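You operate a simulated robot arm through the tools that you are given. There is no shell and no other tool. Be economical: measure what you need, move in short steps, check, and stop when the job is done.

The job below is to be done with a simulated robot arm. You get a single attempt, and the scene is never put back.

## Task
Fetch the yellow card and set it on top of the pale green tabbed sheet.

Only the result counts: the job must be done as asked and must still hold three seconds after the hand-in. Knocking over, shifting, dropping, spilling or breaking anything else fails it. Flat cloth is picked up by pressing the open fingertips on it (5 to 10 N) and closing them slowly along it; thin cloth reads only 2 to 8 mm in the jaws.

## Robot
A 6-joint arm with a two-finger parallel gripper, fixed in place. Base frame: the origin is at the foot of the arm, x ahead of it, y to its left, z up; the work surface is at about z = 0. Lengths are in m, angles in degrees, forces in N, time in s.
With the tool pointing down near the work surface it reaches from about 0.14 to 0.58 m from the base axis. Its first joint turns from -66.0 to 66.0 degrees. Payload 2.1 kg.
Tool frame: the origin (TCP) lies between the finger pads and is the grasp point; the fingertips stand 0.03 m ahead of it; z points along the fingers, y is the line along which they close. The gripper opens to 0.094 m. The fingers are 0.028 m wide and 0.01 m thick; the gripper's body (0.05 by 0.096 m) begins 0.055 m behind the TCP.
Orientation is told as [roll, pitch, yaw] about the base's x, y, z axes, in that order, counted from this pose: with the fingers straight down and closing along the base's y, the tool's x points along the base's -x, its y along +y and its z along -z.

## Interface
- The arm moves only by the tool move_arm. Its argument "commands" is one flat list of numbers, 6 for each row, row after row: the shift along the tool's x, y, z in m, then the turn, a rotation vector about the tool's x, y, z in degrees. In form: [tx, ty, tz, ax, ay, az, tx, ty, tz, ax, ay, az, ...]. A call has 1 to 10 rows; each row is the pose to reach, as a shift and turn from the pose commanded when the call began, along the tool's axes at that moment. "fingers" is the opening, from 0 (shut) to 1 (fully open), set as the call begins (left out, the last holds). A row lasts 0.2 s, in which the tool goes at most 0.05 m and 8.6 degrees; a call with a longer step from one row to the next is refused whole, and so is a gripper value outside its range. Where a pose cannot be reached the arm comes as near as it can. A force on the tool above 40 N (or 10 N above the force at the start of the call, whichever is more), or a blocked arm, ends the call early, and 0.2 s more pass. Each finger travels about 0.072 m/s and halts on what it meets, pressing with about 31 N; the grip force reading is that of the motor and also rises with nothing between the fingers. The clock runs only during rows and for 0.2 s after the last one: add rows that repeat a pose to give the fingers time. The reply holds the time, the measured pose of the TCP, the force on the tool along the base axes, the opening and the grip force, in the units named above and with some noise.
- Cameras (640 x 400 px; columns grow to the right, rows downward): "scene" is fixed at [0.0275, -0.3487, 0.4994]; the picture's right is [0.97, -0.26, 0.00], its down [-0.11, -0.42, -0.90] and it looks along [0.23, 0.87, -0.43] (base axes); focal length 314 px, centre (320, 200). "wrist" rides on the gripper at [-0.037, 0, -0.058] in the tool frame; the picture's right is [0.00, -1.00, 0.00], its down [0.97, 0.00, -0.24] and it looks along [0.24, 0.00, 0.97] (tool axes); focal length 218 px, centre (320, 200). There is no depth. A picture from a camera that has moved, and an enlarged one, comes with that camera's place and axes in the base frame and with its lens.
- grab_frame(camera): a new picture of that camera. No time passes.
- inspect(camera, box): a new picture of the part [left, top, right, bottom] of that camera's present view, enlarged. No time passes.
- hand_in(): hands the job in; it is judged then, once.

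Work in short steps. Places have to be worked out from the pictures, the camera data and where the tool is seen: move nearer, look again, correct. Check each grasp and each placing, and mend what went wrong. You have 90 turns and 38 pictures in all, those below and enlarged ones among them. Open the gripper and draw the arm clear of the work before you hand the job in, unless the task says otherwise; then end with one line.

The tools are called after ">>>" as name(argument=value, ...) on one line, values as JSON. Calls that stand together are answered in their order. move_arm: Moves the arm, as the interface text tells. Its arguments: {"type":"object","properties":{"commands":{"type":"array","items":{"type":"number"}},"fingers":{"type":"number"}},"required":["commands"]} The other tools are called the same way: grab_frame (camera) takes a picture; inspect (camera, box) takes an enlarged picture of a part of a camera's view; hand_in () hands the job in.

At the start:

```text
time: 0.0
tcp_pos: [0.2294, 0.1373, 0.3368]
ee_rot: [0.0, -0.1, 0.0]
wrist_force: [0.7, -0.2, -0.5]
finger_gap: 0.0939
grip_force: 0.1
```

scene: 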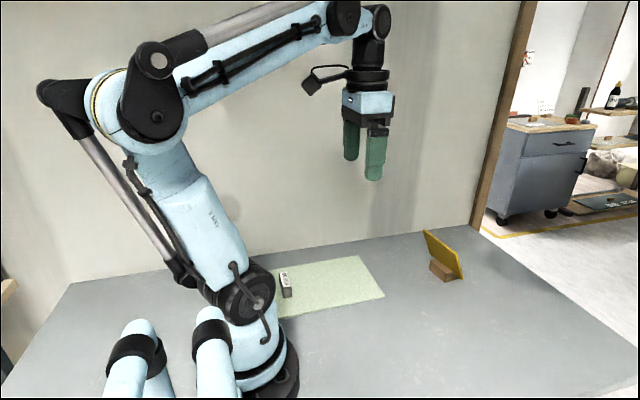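
wrist: 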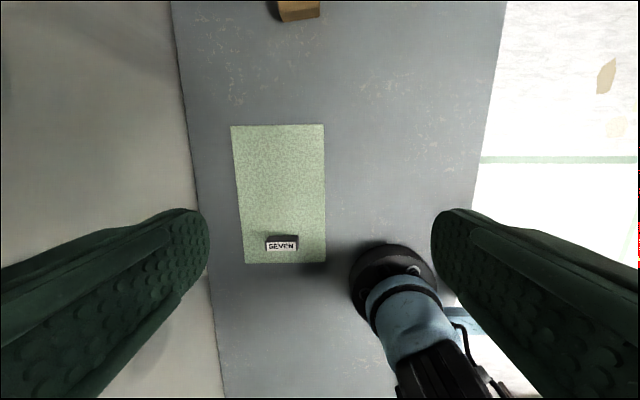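

The yellow card appears to stand in/against a small wooden block; the green sheet lies flat with a label "SEVEN". I'll enlarge both.

>>> inspect(camera="scene", box=[400, 215, 496, 295])

>>> inspect(camera="scene", box=[250, 240, 400, 330])

```text
5.00 times, centred on (448, 255) of scene
camera zoom: at [0.0275, -0.3487, 0.4994], right [0.97, -0.26, 0.0], down [-0.11, -0.42, -0.9], along [0.23, 0.87, -0.43], focal length 1569 px, centre (-320, -75)
```

zoom: 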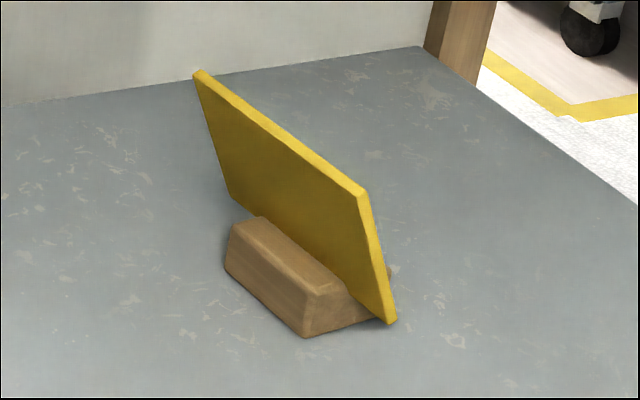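

```text
4.27 times, centred on (325, 285) of scene
camera zoom: at [0.0275, -0.3487, 0.4994], right [0.97, -0.26, 0.0], down [-0.11, -0.42, -0.9], along [0.23, 0.87, -0.43], focal length 1339 px, centre (299, -163)
```

zoom: 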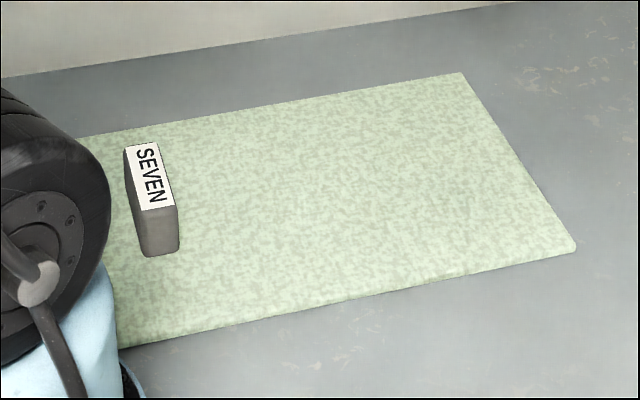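

The card stands in a slotted block near (0.49, 0.17), its top leaning toward the robot; the sheet covers about x 0.04–0.30, y 0.13–0.29, with the SEVEN tab near x≈0.07. I swing above the card, turning the hand so the fingers will close along x.

>>> move_arm(commands=[-0.019, 0.003, 0.003, 0, 0, -8.5, -0.038, 0.006, 0.006, 0, 0, -17, -0.057, 0.009, 0.009, 0, 0, -25.5, -0.076, 0.012, 0.012, 0, 0, -34, -0.095, 0.015, 0.015, 0, 0, -42.5, -0.114, 0.018, 0.018, 0, 0, -51, -0.133, 0.021, 0.021, 0, 0, -59.5, -0.152, 0.024, 0.024, 0, 0, -68, -0.171, 0.027, 0.027, 0, 0, -76.5, -0.19, 0.03, 0.03, 0, 0, -85], fingers=1)

```text
time: 2.2
tcp_pos: [0.4186, 0.1661, 0.3075]
ee_rot: [0.0, 0.0, 85.2]
wrist_force: [0.3, -0.2, 0.4]
finger_gap: 0.094
grip_force: 0.0
```

Pose reached; now a look from the wrist.

>>> grab_frame(camera="wrist")

```text
33 pictures are left
camera wrist: at [0.4219, 0.2047, 0.3664], right [1.0, -0.08, 0.0], down [-0.08, -0.97, 0.24], along [-0.02, -0.24, -0.97], focal length 218 px, centre (320, 200)
```

wrist: 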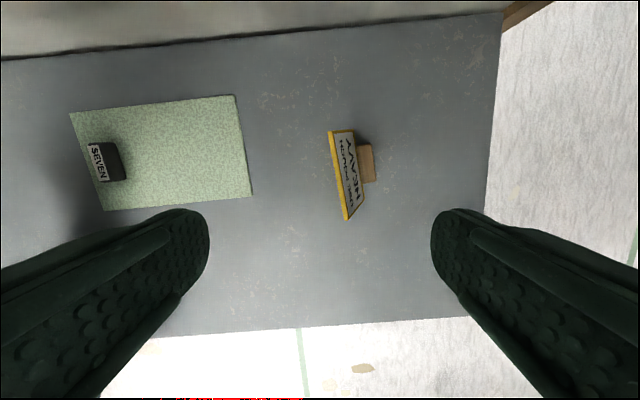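

>>> inspect(camera="wrist", box=[304, 115, 400, 235])

>>> inspect(camera="wrist", box=[60, 80, 260, 220])

```text
3.33 times, centred on (352, 175) of wrist
camera zoom: at [0.4219, 0.2047, 0.3664], right [1.0, -0.08, 0.0], down [-0.08, -0.97, 0.24], along [-0.02, -0.24, -0.97], focal length 728 px, centre (213, 283)
```

zoom: 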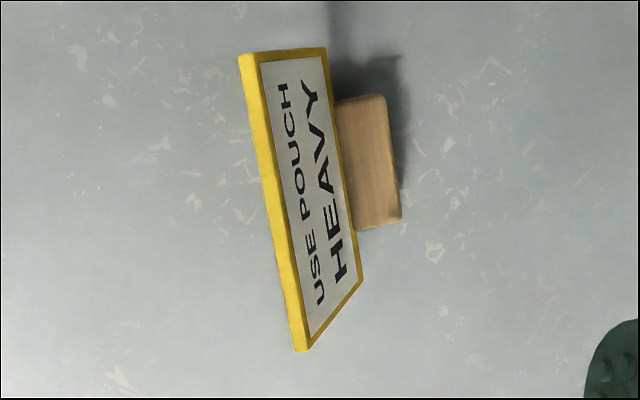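

```text
2.86 times, centred on (160, 150) of wrist
camera zoom: at [0.4219, 0.2047, 0.3664], right [1.0, -0.08, 0.0], down [-0.08, -0.97, 0.24], along [-0.02, -0.24, -0.97], focal length 624 px, centre (777, 343)
```

zoom: 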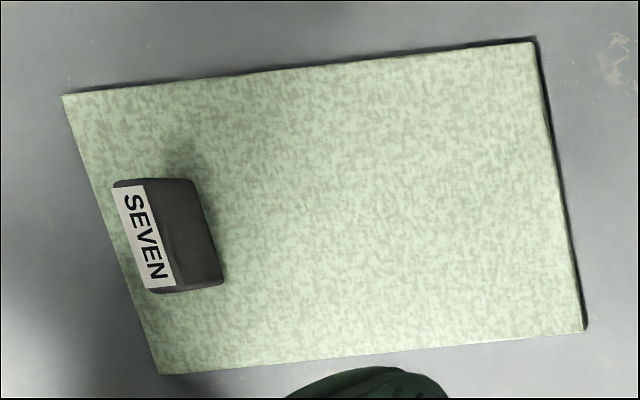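

The top edge runs about from (0.449, 0.106) to (0.436, 0.217) at z≈0.105; the card leans ~25° toward the robot and is some 6 mm thick ("HEAVY USE POUCH" is printed on it). I set yaw 97° and descend part way.

>>> move_arm(commands=[0.002, 0, 0.025, 0, 0, -3, 0.004, 0, 0.05, 0, 0, -6, 0.006, 0.001, 0.075, 0, 0, -9, 0.007, 0.001, 0.1, 0, 0, -11.8])

```text
time: 3.2
tcp_pos: [0.4144, 0.1591, 0.2078]
ee_rot: [0.0, 0.1, 96.8]
wrist_force: [-0.1, -0.2, -0.1]
finger_gap: 0.0938
grip_force: 0.1
```

Now tilt 25° about tool x and go down a little to the pre-grasp pose above the card's edge.

>>> move_arm(commands=[0, 0, 0.01, 8.3, 0, 0, 0, -0.001, 0.02, 16.6, 0, 0, 0, -0.002, 0.035, 25, 0, 0])

>>> grab_frame(camera="wrist")

>>> inspect(camera="scene", box=[352, 155, 512, 295])

```text
time: 4.0
tcp_pos: [0.4178, 0.1607, 0.1716]
ee_rot: [-25.2, -0.1, 96.7]
wrist_force: [-0.4, -0.7, 0.1]
finger_gap: 0.0943
grip_force: 0.1
```

```text
30 pictures are left
camera wrist: at [0.3895, 0.1946, 0.2263], right [0.9, 0.11, 0.43], down [0.01, -0.98, 0.22], along [0.44, -0.19, -0.88], focal length 218 px, centre (320, 200)
```

wrist: 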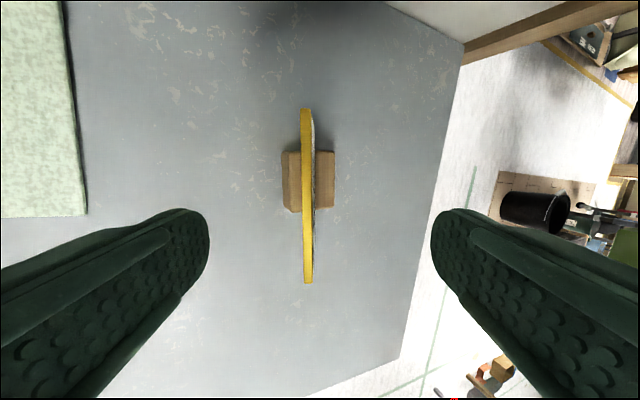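

```text
2.86 times, centred on (432, 225) of scene
camera zoom: at [0.0275, -0.3487, 0.4994], right [0.97, -0.26, 0.0], down [-0.11, -0.42, -0.9], along [0.23, 0.87, -0.43], focal length 897 px, centre (0, 129)
```

zoom: 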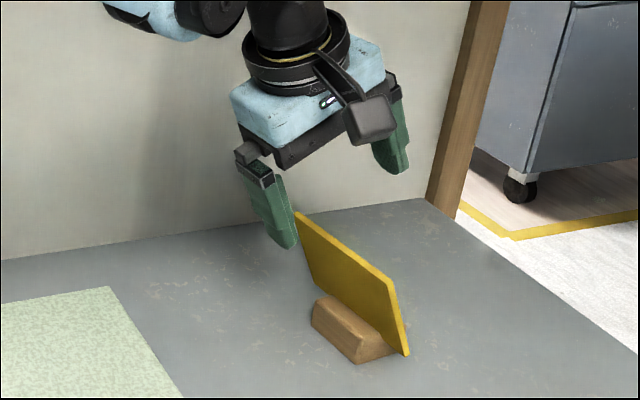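

Card is nearly edge-on and parallel to the fingers, offset about +7 mm in tool y, −7 mm in tool x, with its edge ~75 mm ahead of the TCP. I correct laterally and advance so the tips straddle it.

>>> move_arm(commands=[-0.004, 0.004, 0.01, 0, 0, 0, -0.007, 0.0075, 0.02, 0, 0, 0, -0.007, 0.0075, 0.035, 0, 0, 0, -0.007, 0.0075, 0.05, 0, 0, 0])

>>> grab_frame(camera="wrist")

```text
time: 5.0
tcp_pos: [0.4315, 0.1701, 0.1247]
ee_rot: [-24.9, 0.1, 96.8]
wrist_force: [0.9, 0.0, 0.3]
finger_gap: 0.0942
grip_force: 0.1
```

```text
28 pictures are left
camera wrist: at [0.4034, 0.204, 0.1773], right [0.9, 0.11, 0.42], down [0.01, -0.98, 0.22], along [0.44, -0.19, -0.88], focal length 218 px, centre (320, 200)
```

wrist: 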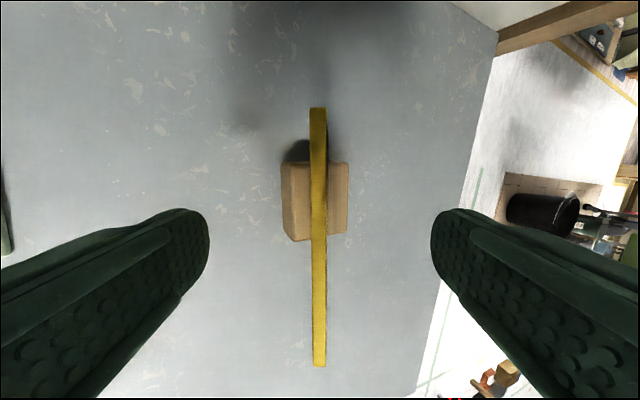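

The card is centred now, its edge ~37 mm ahead of the TCP. I advance 50 mm, so the tips end ~43 mm below the card's edge, above the block.

>>> move_arm(commands=[0.002, 0, 0.012, 0, 0, 0, 0.004, 0, 0.025, 0, 0, 0, 0.004, 0, 0.038, 0, 0, 0, 0.004, 0, 0.05, 0, 0, 0])

>>> inspect(camera="scene", box=[368, 185, 496, 295])

```text
time: 6.0
tcp_pos: [0.4528, 0.1673, 0.0774]
ee_rot: [-25.0, 0.0, 96.8]
wrist_force: [-0.1, -0.2, -0.6]
finger_gap: 0.094
grip_force: 0.1
```

```text
3.64 times, centred on (432, 240) of scene
camera zoom: at [0.0275, -0.3487, 0.4994], right [0.97, -0.26, 0.0], down [-0.11, -0.42, -0.9], along [0.23, 0.87, -0.43], focal length 1141 px, centre (-87, 54)
```

zoom: 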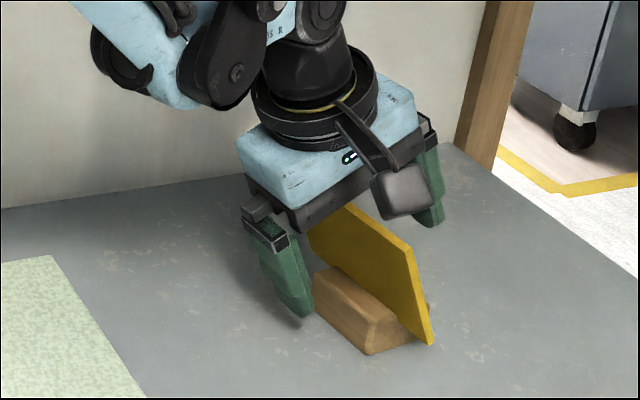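

The fingers straddle the card clear of the block. Closing in two stages.

>>> move_arm(commands=[0, 0, 0, 0, 0, 0, 0, 0, 0, 0, 0, 0, 0, 0, 0, 0, 0, 0], fingers=0.2)

>>> grab_frame(camera="wrist")

```text
time: 6.8
tcp_pos: [0.453, 0.1685, 0.0792]
ee_rot: [-25.1, 0.0, 96.7]
wrist_force: [0.4, -0.3, 0.5]
finger_gap: 0.0189
grip_force: 0.0
```

```text
26 pictures are left
camera wrist: at [0.4254, 0.2022, 0.1326], right [0.9, 0.11, 0.42], down [0.01, -0.98, 0.22], along [0.44, -0.19, -0.88], focal length 218 px, centre (320, 200)
```

wrist: 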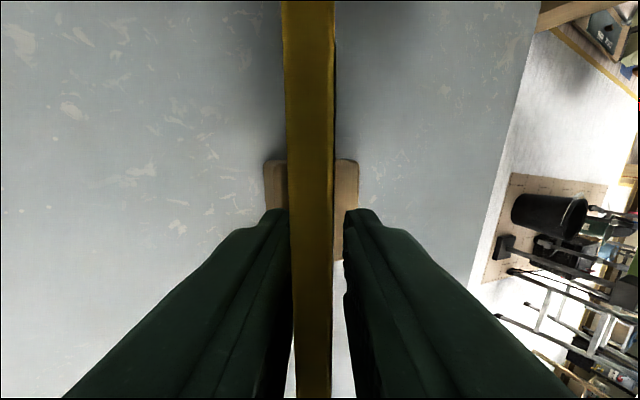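

The card is ~2 mm toward the left finger; shift by that and then close fully.

>>> move_arm(commands=[0, 0.002, 0, 0, 0, 0])

>>> move_arm(commands=[0, 0, 0, 0, 0, 0, 0, 0, 0, 0, 0, 0, 0, 0, 0, 0, 0, 0], fingers=0)

```text
time: 7.2
tcp_pos: [0.4529, 0.1682, 0.0777]
ee_rot: [-25.0, -0.1, 96.7]
wrist_force: [-0.5, 0.6, -0.5]
finger_gap: 0.0188
grip_force: 0.0
```

```text
time: 8.0
tcp_pos: [0.452, 0.1676, 0.0767]
ee_rot: [-24.9, -0.1, 96.8]
wrist_force: [-0.3, 0.8, 2.9]
finger_gap: 0.0099
grip_force: 30.6
```

Gripped at 9.9 mm with full force. Withdraw along the card's own plane, slowly.

>>> move_arm(commands=[0, 0, -0.005, 0, 0, 0, 0, 0, -0.01, 0, 0, 0, 0, 0, -0.02, 0, 0, 0])

>>> inspect(camera="scene", box=[368, 175, 496, 295])

```text
time: 8.8
tcp_pos: [0.4429, 0.1681, 0.0951]
ee_rot: [-25.0, -0.1, 96.8]
wrist_force: [-0.2, 0.3, -2.4]
finger_gap: 0.0101
grip_force: 30.7
```

```text
3.33 times, centred on (432, 235) of scene
camera zoom: at [0.0275, -0.3487, 0.4994], right [0.97, -0.26, 0.0], down [-0.11, -0.42, -0.9], along [0.23, 0.87, -0.43], focal length 1046 px, centre (-53, 83)
```

zoom: 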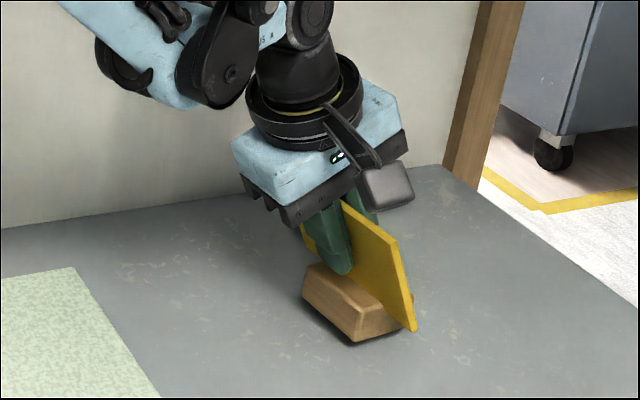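

The block seems to have risen with the card (its corner moved up as much as the card's). I look closer before going on.

>>> inspect(camera="scene", box=[416, 235, 480, 285])

>>> grab_frame(camera="wrist")

```text
8.00 times, centred on (448, 260) of scene
camera zoom: at [0.0275, -0.3487, 0.4994], right [0.97, -0.26, 0.0], down [-0.11, -0.42, -0.9], along [0.23, 0.87, -0.43], focal length 2511 px, centre (-704, -280)
```

zoom: 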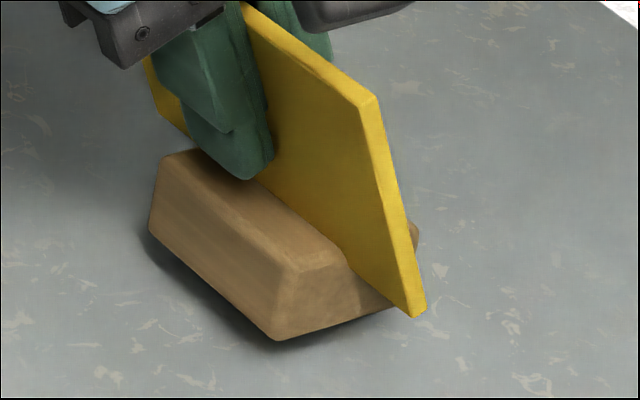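

```text
23 pictures are left
camera wrist: at [0.4145, 0.2011, 0.1495], right [0.9, 0.11, 0.42], down [0.01, -0.98, 0.22], along [0.44, -0.19, -0.88], focal length 218 px, centre (320, 200)
```

wrist: 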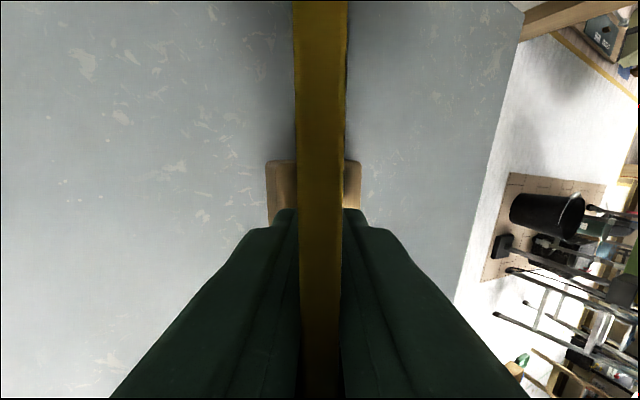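

Block and card rose together, level and with no slip between them: the block looks like the card's own foot. I lift a bit more in short steps and check that it stays rigid.

>>> move_arm(commands=[0, 0, -0.01, 0, 0, 0, 0, 0, -0.02, 0, 0, 0, 0, 0, -0.01, 0, 0, 0, 0, 0, -0.02, 0, 0, 0])

>>> inspect(camera="scene", box=[408, 215, 488, 285])

```text
time: 9.8
tcp_pos: [0.4365, 0.1664, 0.1157]
ee_rot: [-25.0, 0.0, 96.8]
wrist_force: [-1.3, -0.5, -0.9]
finger_gap: 0.01
grip_force: 31.2
```

```text
5.71 times, centred on (448, 250) of scene
camera zoom: at [0.0275, -0.3487, 0.4994], right [0.97, -0.26, 0.0], down [-0.11, -0.42, -0.9], along [0.23, 0.87, -0.43], focal length 1793 px, centre (-411, -86)
```

zoom: 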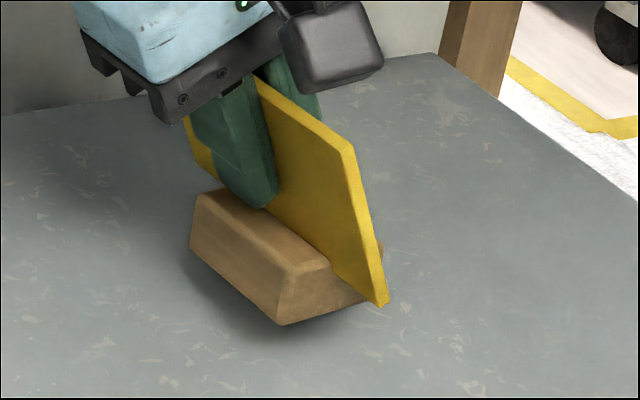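

It stays rigid, so the card has a foot and will stand on the sheet as it stood here. I lift to z≈0.18 and carry it to above the sheet's free middle (foot centre ≈ (0.21, 0.21)).

>>> move_arm(commands=[0, -0.0127, -0.0272, 0, 0, 0, 0, -0.0254, -0.0544, 0, 0, 0, -0.0084, 0.0035, -0.0679, 0, 0, 0, -0.0168, 0.0325, -0.0814, 0, 0, 0, -0.0252, 0.0614, -0.0949, 0, 0, 0, -0.0336, 0.0904, -0.1084, 0, 0, 0, -0.042, 0.1193, -0.1219, 0, 0, 0, -0.0504, 0.1482, -0.1354, 0, 0, 0, -0.0588, 0.1772, -0.1489, 0, 0, 0, -0.0672, 0.2061, -0.1624, 0, 0, 0])

>>> grab_frame(camera="scene")

>>> grab_frame(camera="wrist")

```text
time: 12.0
tcp_pos: [0.1761, 0.2013, 0.1734]
ee_rot: [-25.0, -0.1, 96.8]
wrist_force: [0.3, 0.4, -1.6]
finger_gap: 0.0099
grip_force: 31.5
out of reach, approached as far as the arm can: row 10
```

```text
21 pictures are left
```

scene: 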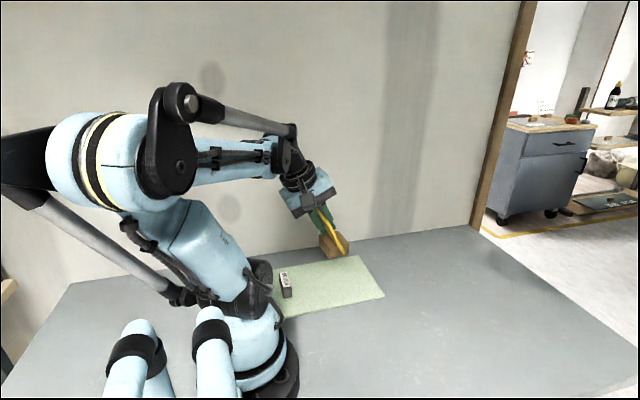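

```text
20 pictures are left
camera wrist: at [0.1484, 0.2357, 0.2283], right [0.9, 0.11, 0.42], down [0.01, -0.98, 0.22], along [0.44, -0.19, -0.88], focal length 218 px, centre (320, 200)
```

wrist: 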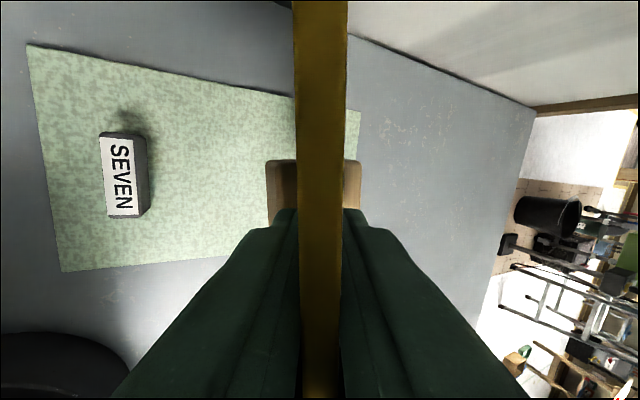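

Near the inner reach limit, so I'll place it ~15 mm further out (foot centre x≈0.225) and lower partway.

>>> move_arm(commands=[0, -0.0127, 0.0059, 0, 0, 0, 0, 0, 0.033, 0, 0, 0, 0, 0.0126, 0.0604, 0, 0, 0])

>>> inspect(camera="scene", box=[260, 190, 400, 320])

```text
time: 12.8
tcp_pos: [0.1916, 0.2034, 0.1126]
ee_rot: [-25.0, 0.0, 96.9]
wrist_force: [0.2, -0.3, -1.3]
finger_gap: 0.0102
grip_force: 31.7
```

```text
3.08 times, centred on (330, 255) of scene
camera zoom: at [0.0275, -0.3487, 0.4994], right [0.97, -0.26, 0.0], down [-0.11, -0.42, -0.9], along [0.23, 0.87, -0.43], focal length 966 px, centre (289, 31)
```

zoom: 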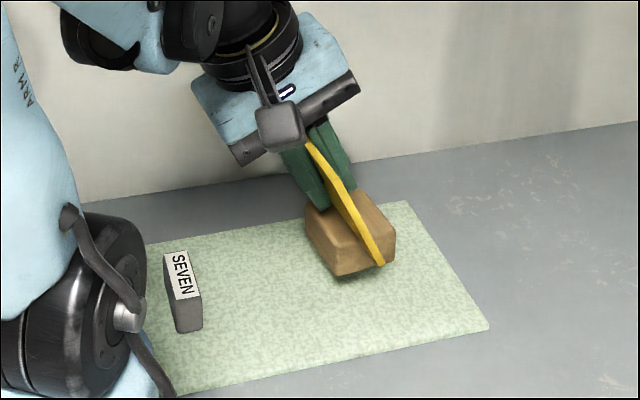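

Over the sheet, well placed. Lowering 28 mm, then small steps watching the force.

>>> move_arm(commands=[0, 0.0042, 0.0091, 0, 0, 0, 0, 0.0084, 0.0181, 0, 0, 0, 0, 0.0118, 0.0254, 0, 0, 0])

>>> move_arm(commands=[0, 0.0008, 0.0018, 0, 0, 0, 0, 0.0017, 0.0036, 0, 0, 0])

```text
time: 13.6
tcp_pos: [0.1924, 0.2039, 0.0851]
ee_rot: [-25.0, 0.0, 96.8]
wrist_force: [-0.5, 0.0, -1.2]
finger_gap: 0.0099
grip_force: 31.5
```

```text
time: 14.2
tcp_pos: [0.1924, 0.2032, 0.0819]
ee_rot: [-25.2, 0.0, 96.9]
wrist_force: [-4.6, -0.9, 29.7]
finger_gap: 0.0101
grip_force: 31.3
```

Firm contact (30 N); ease up ~1.5 mm.

>>> move_arm(commands=[0, -0.0006, -0.0014, 0, 0, 0, 0, -0.0006, -0.0014, 0, 0, 0])

>>> inspect(camera="scene", box=[280, 220, 400, 320])

```text
time: 14.8
tcp_pos: [0.1912, 0.2025, 0.0823]
ee_rot: [-24.9, 0.0, 96.8]
wrist_force: [-0.1, 0.3, -1.3]
finger_gap: 0.0097
grip_force: 31.6
```

```text
4.00 times, centred on (340, 270) of scene
camera zoom: at [0.0275, -0.3487, 0.4994], right [0.97, -0.26, 0.0], down [-0.11, -0.42, -0.9], along [0.23, 0.87, -0.43], focal length 1255 px, centre (240, -80)
```

zoom: 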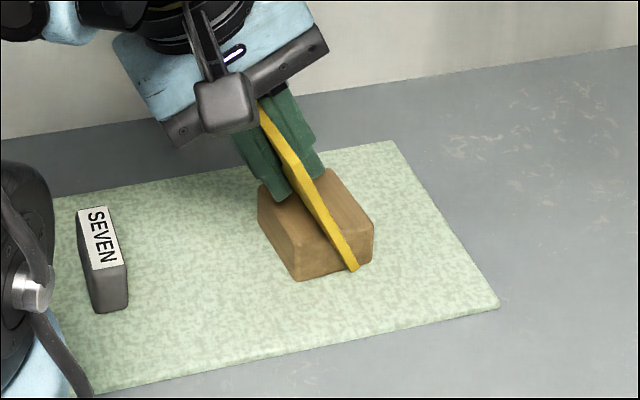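

It's within a millimetre of the sheet. Lower 0.7 mm, then open slightly to let it settle.

>>> move_arm(commands=[0, 0.0003, 0.0006, 0, 0, 0, 0, 0.0003, 0.0006, 0, 0, 0])

>>> move_arm(commands=[0, 0, 0, 0, 0, 0, 0, 0, 0, 0, 0, 0], fingers=0.2)

>>> grab_frame(camera="wrist")

```text
time: 15.4
tcp_pos: [0.1907, 0.203, 0.0815]
ee_rot: [-25.0, -0.1, 96.8]
wrist_force: [-4.9, -2.3, 13.4]
finger_gap: 0.0101
grip_force: 30.8
```

```text
time: 16.0
tcp_pos: [0.1906, 0.2031, 0.0822]
ee_rot: [-25.0, -0.1, 96.8]
wrist_force: [0.8, -1.2, -0.2]
finger_gap: 0.019
grip_force: 0.1
```

```text
17 pictures are left
camera wrist: at [0.163, 0.2368, 0.1357], right [0.9, 0.11, 0.42], down [0.01, -0.98, 0.22], along [0.44, -0.19, -0.88], focal length 218 px, centre (320, 200)
```

wrist: 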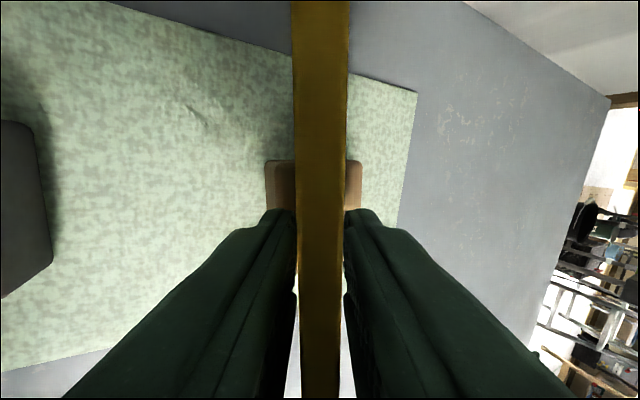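

It stands by itself. Open fully, then rise vertically (the opening leaves room for the lean).

>>> move_arm(commands=[0, 0, 0, 0, 0, 0, 0, 0, 0, 0, 0, 0, 0, 0, 0, 0, 0, 0], fingers=1)

>>> move_arm(commands=[0, -0.0042, -0.0181, 0, 0, 0, 0, -0.0085, -0.0362, 0, 0, 0, 0, -0.0169, -0.0543, 0, 0, 0, 0, -0.0296, -0.0725, 0, 0, 0, 0, -0.0423, -0.0906, 0, 0, 0, 0, -0.055, -0.118, 0, 0, 0])

>>> grab_frame(camera="scene")

```text
time: 16.8
tcp_pos: [0.1918, 0.2031, 0.0819]
ee_rot: [-24.9, 0.0, 96.8]
wrist_force: [0.3, 0.5, 0.3]
finger_gap: 0.0941
grip_force: 0.0
```

```text
time: 18.2
tcp_pos: [0.1914, 0.2015, 0.2117]
ee_rot: [-25.0, 0.0, 96.8]
wrist_force: [-0.2, -0.8, 0.0]
finger_gap: 0.0939
grip_force: 0.2
```

```text
16 pictures are left
```

scene: 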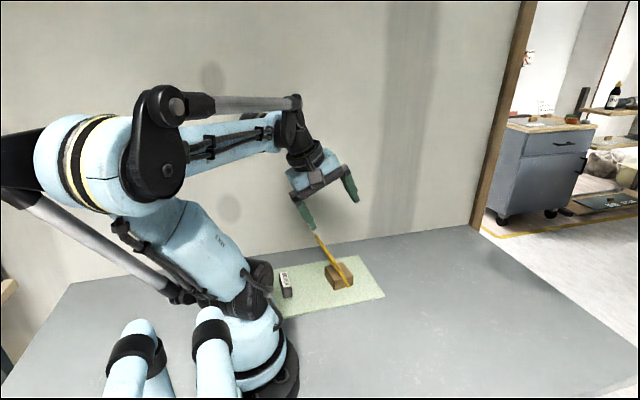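

Clear of the card. Draw the arm further up and away, then a final check.

>>> move_arm(commands=[0, -0.0169, -0.0362, 0, 0, 0, 0.004, -0.053, -0.04, 0, 0, 0, 0.008, -0.089, -0.035, 0, 0, 0, 0.0118, -0.124, -0.03, 0, 0, 0])

>>> inspect(camera="scene", box=[250, 210, 410, 320])

```text
time: 19.2
tcp_pos: [0.292, 0.2029, 0.2912]
ee_rot: [-25.0, 0.0, 96.8]
wrist_force: [-0.5, -0.3, -0.3]
finger_gap: 0.0943
grip_force: 0.2
```

```text
3.64 times, centred on (330, 265) of scene
camera zoom: at [0.0275, -0.3487, 0.4994], right [0.97, -0.26, 0.0], down [-0.11, -0.42, -0.9], along [0.23, 0.87, -0.43], focal length 1141 px, centre (284, -36)
```

zoom: 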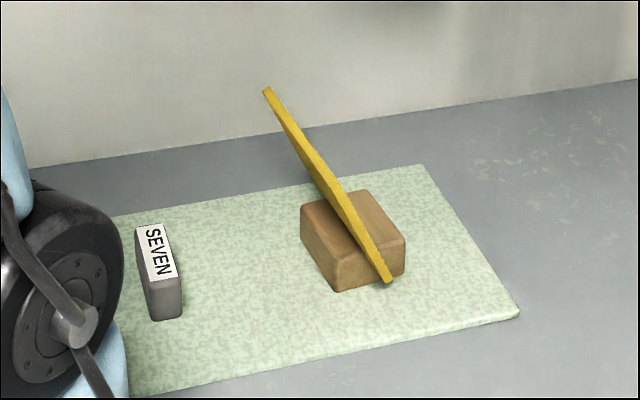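

The card stands steady on the sheet, the tab block is undisturbed, and the arm is clear. Handing in.

>>> hand_in()

```text
The job is handed in.
```

The yellow card is standing on the pale green tabbed sheet; its wooden block lifted rigidly with it, so I took that as the card's own foot and moved both. The card is printed "USE POUCH / HEAVY", but I saw no pouch and used none.
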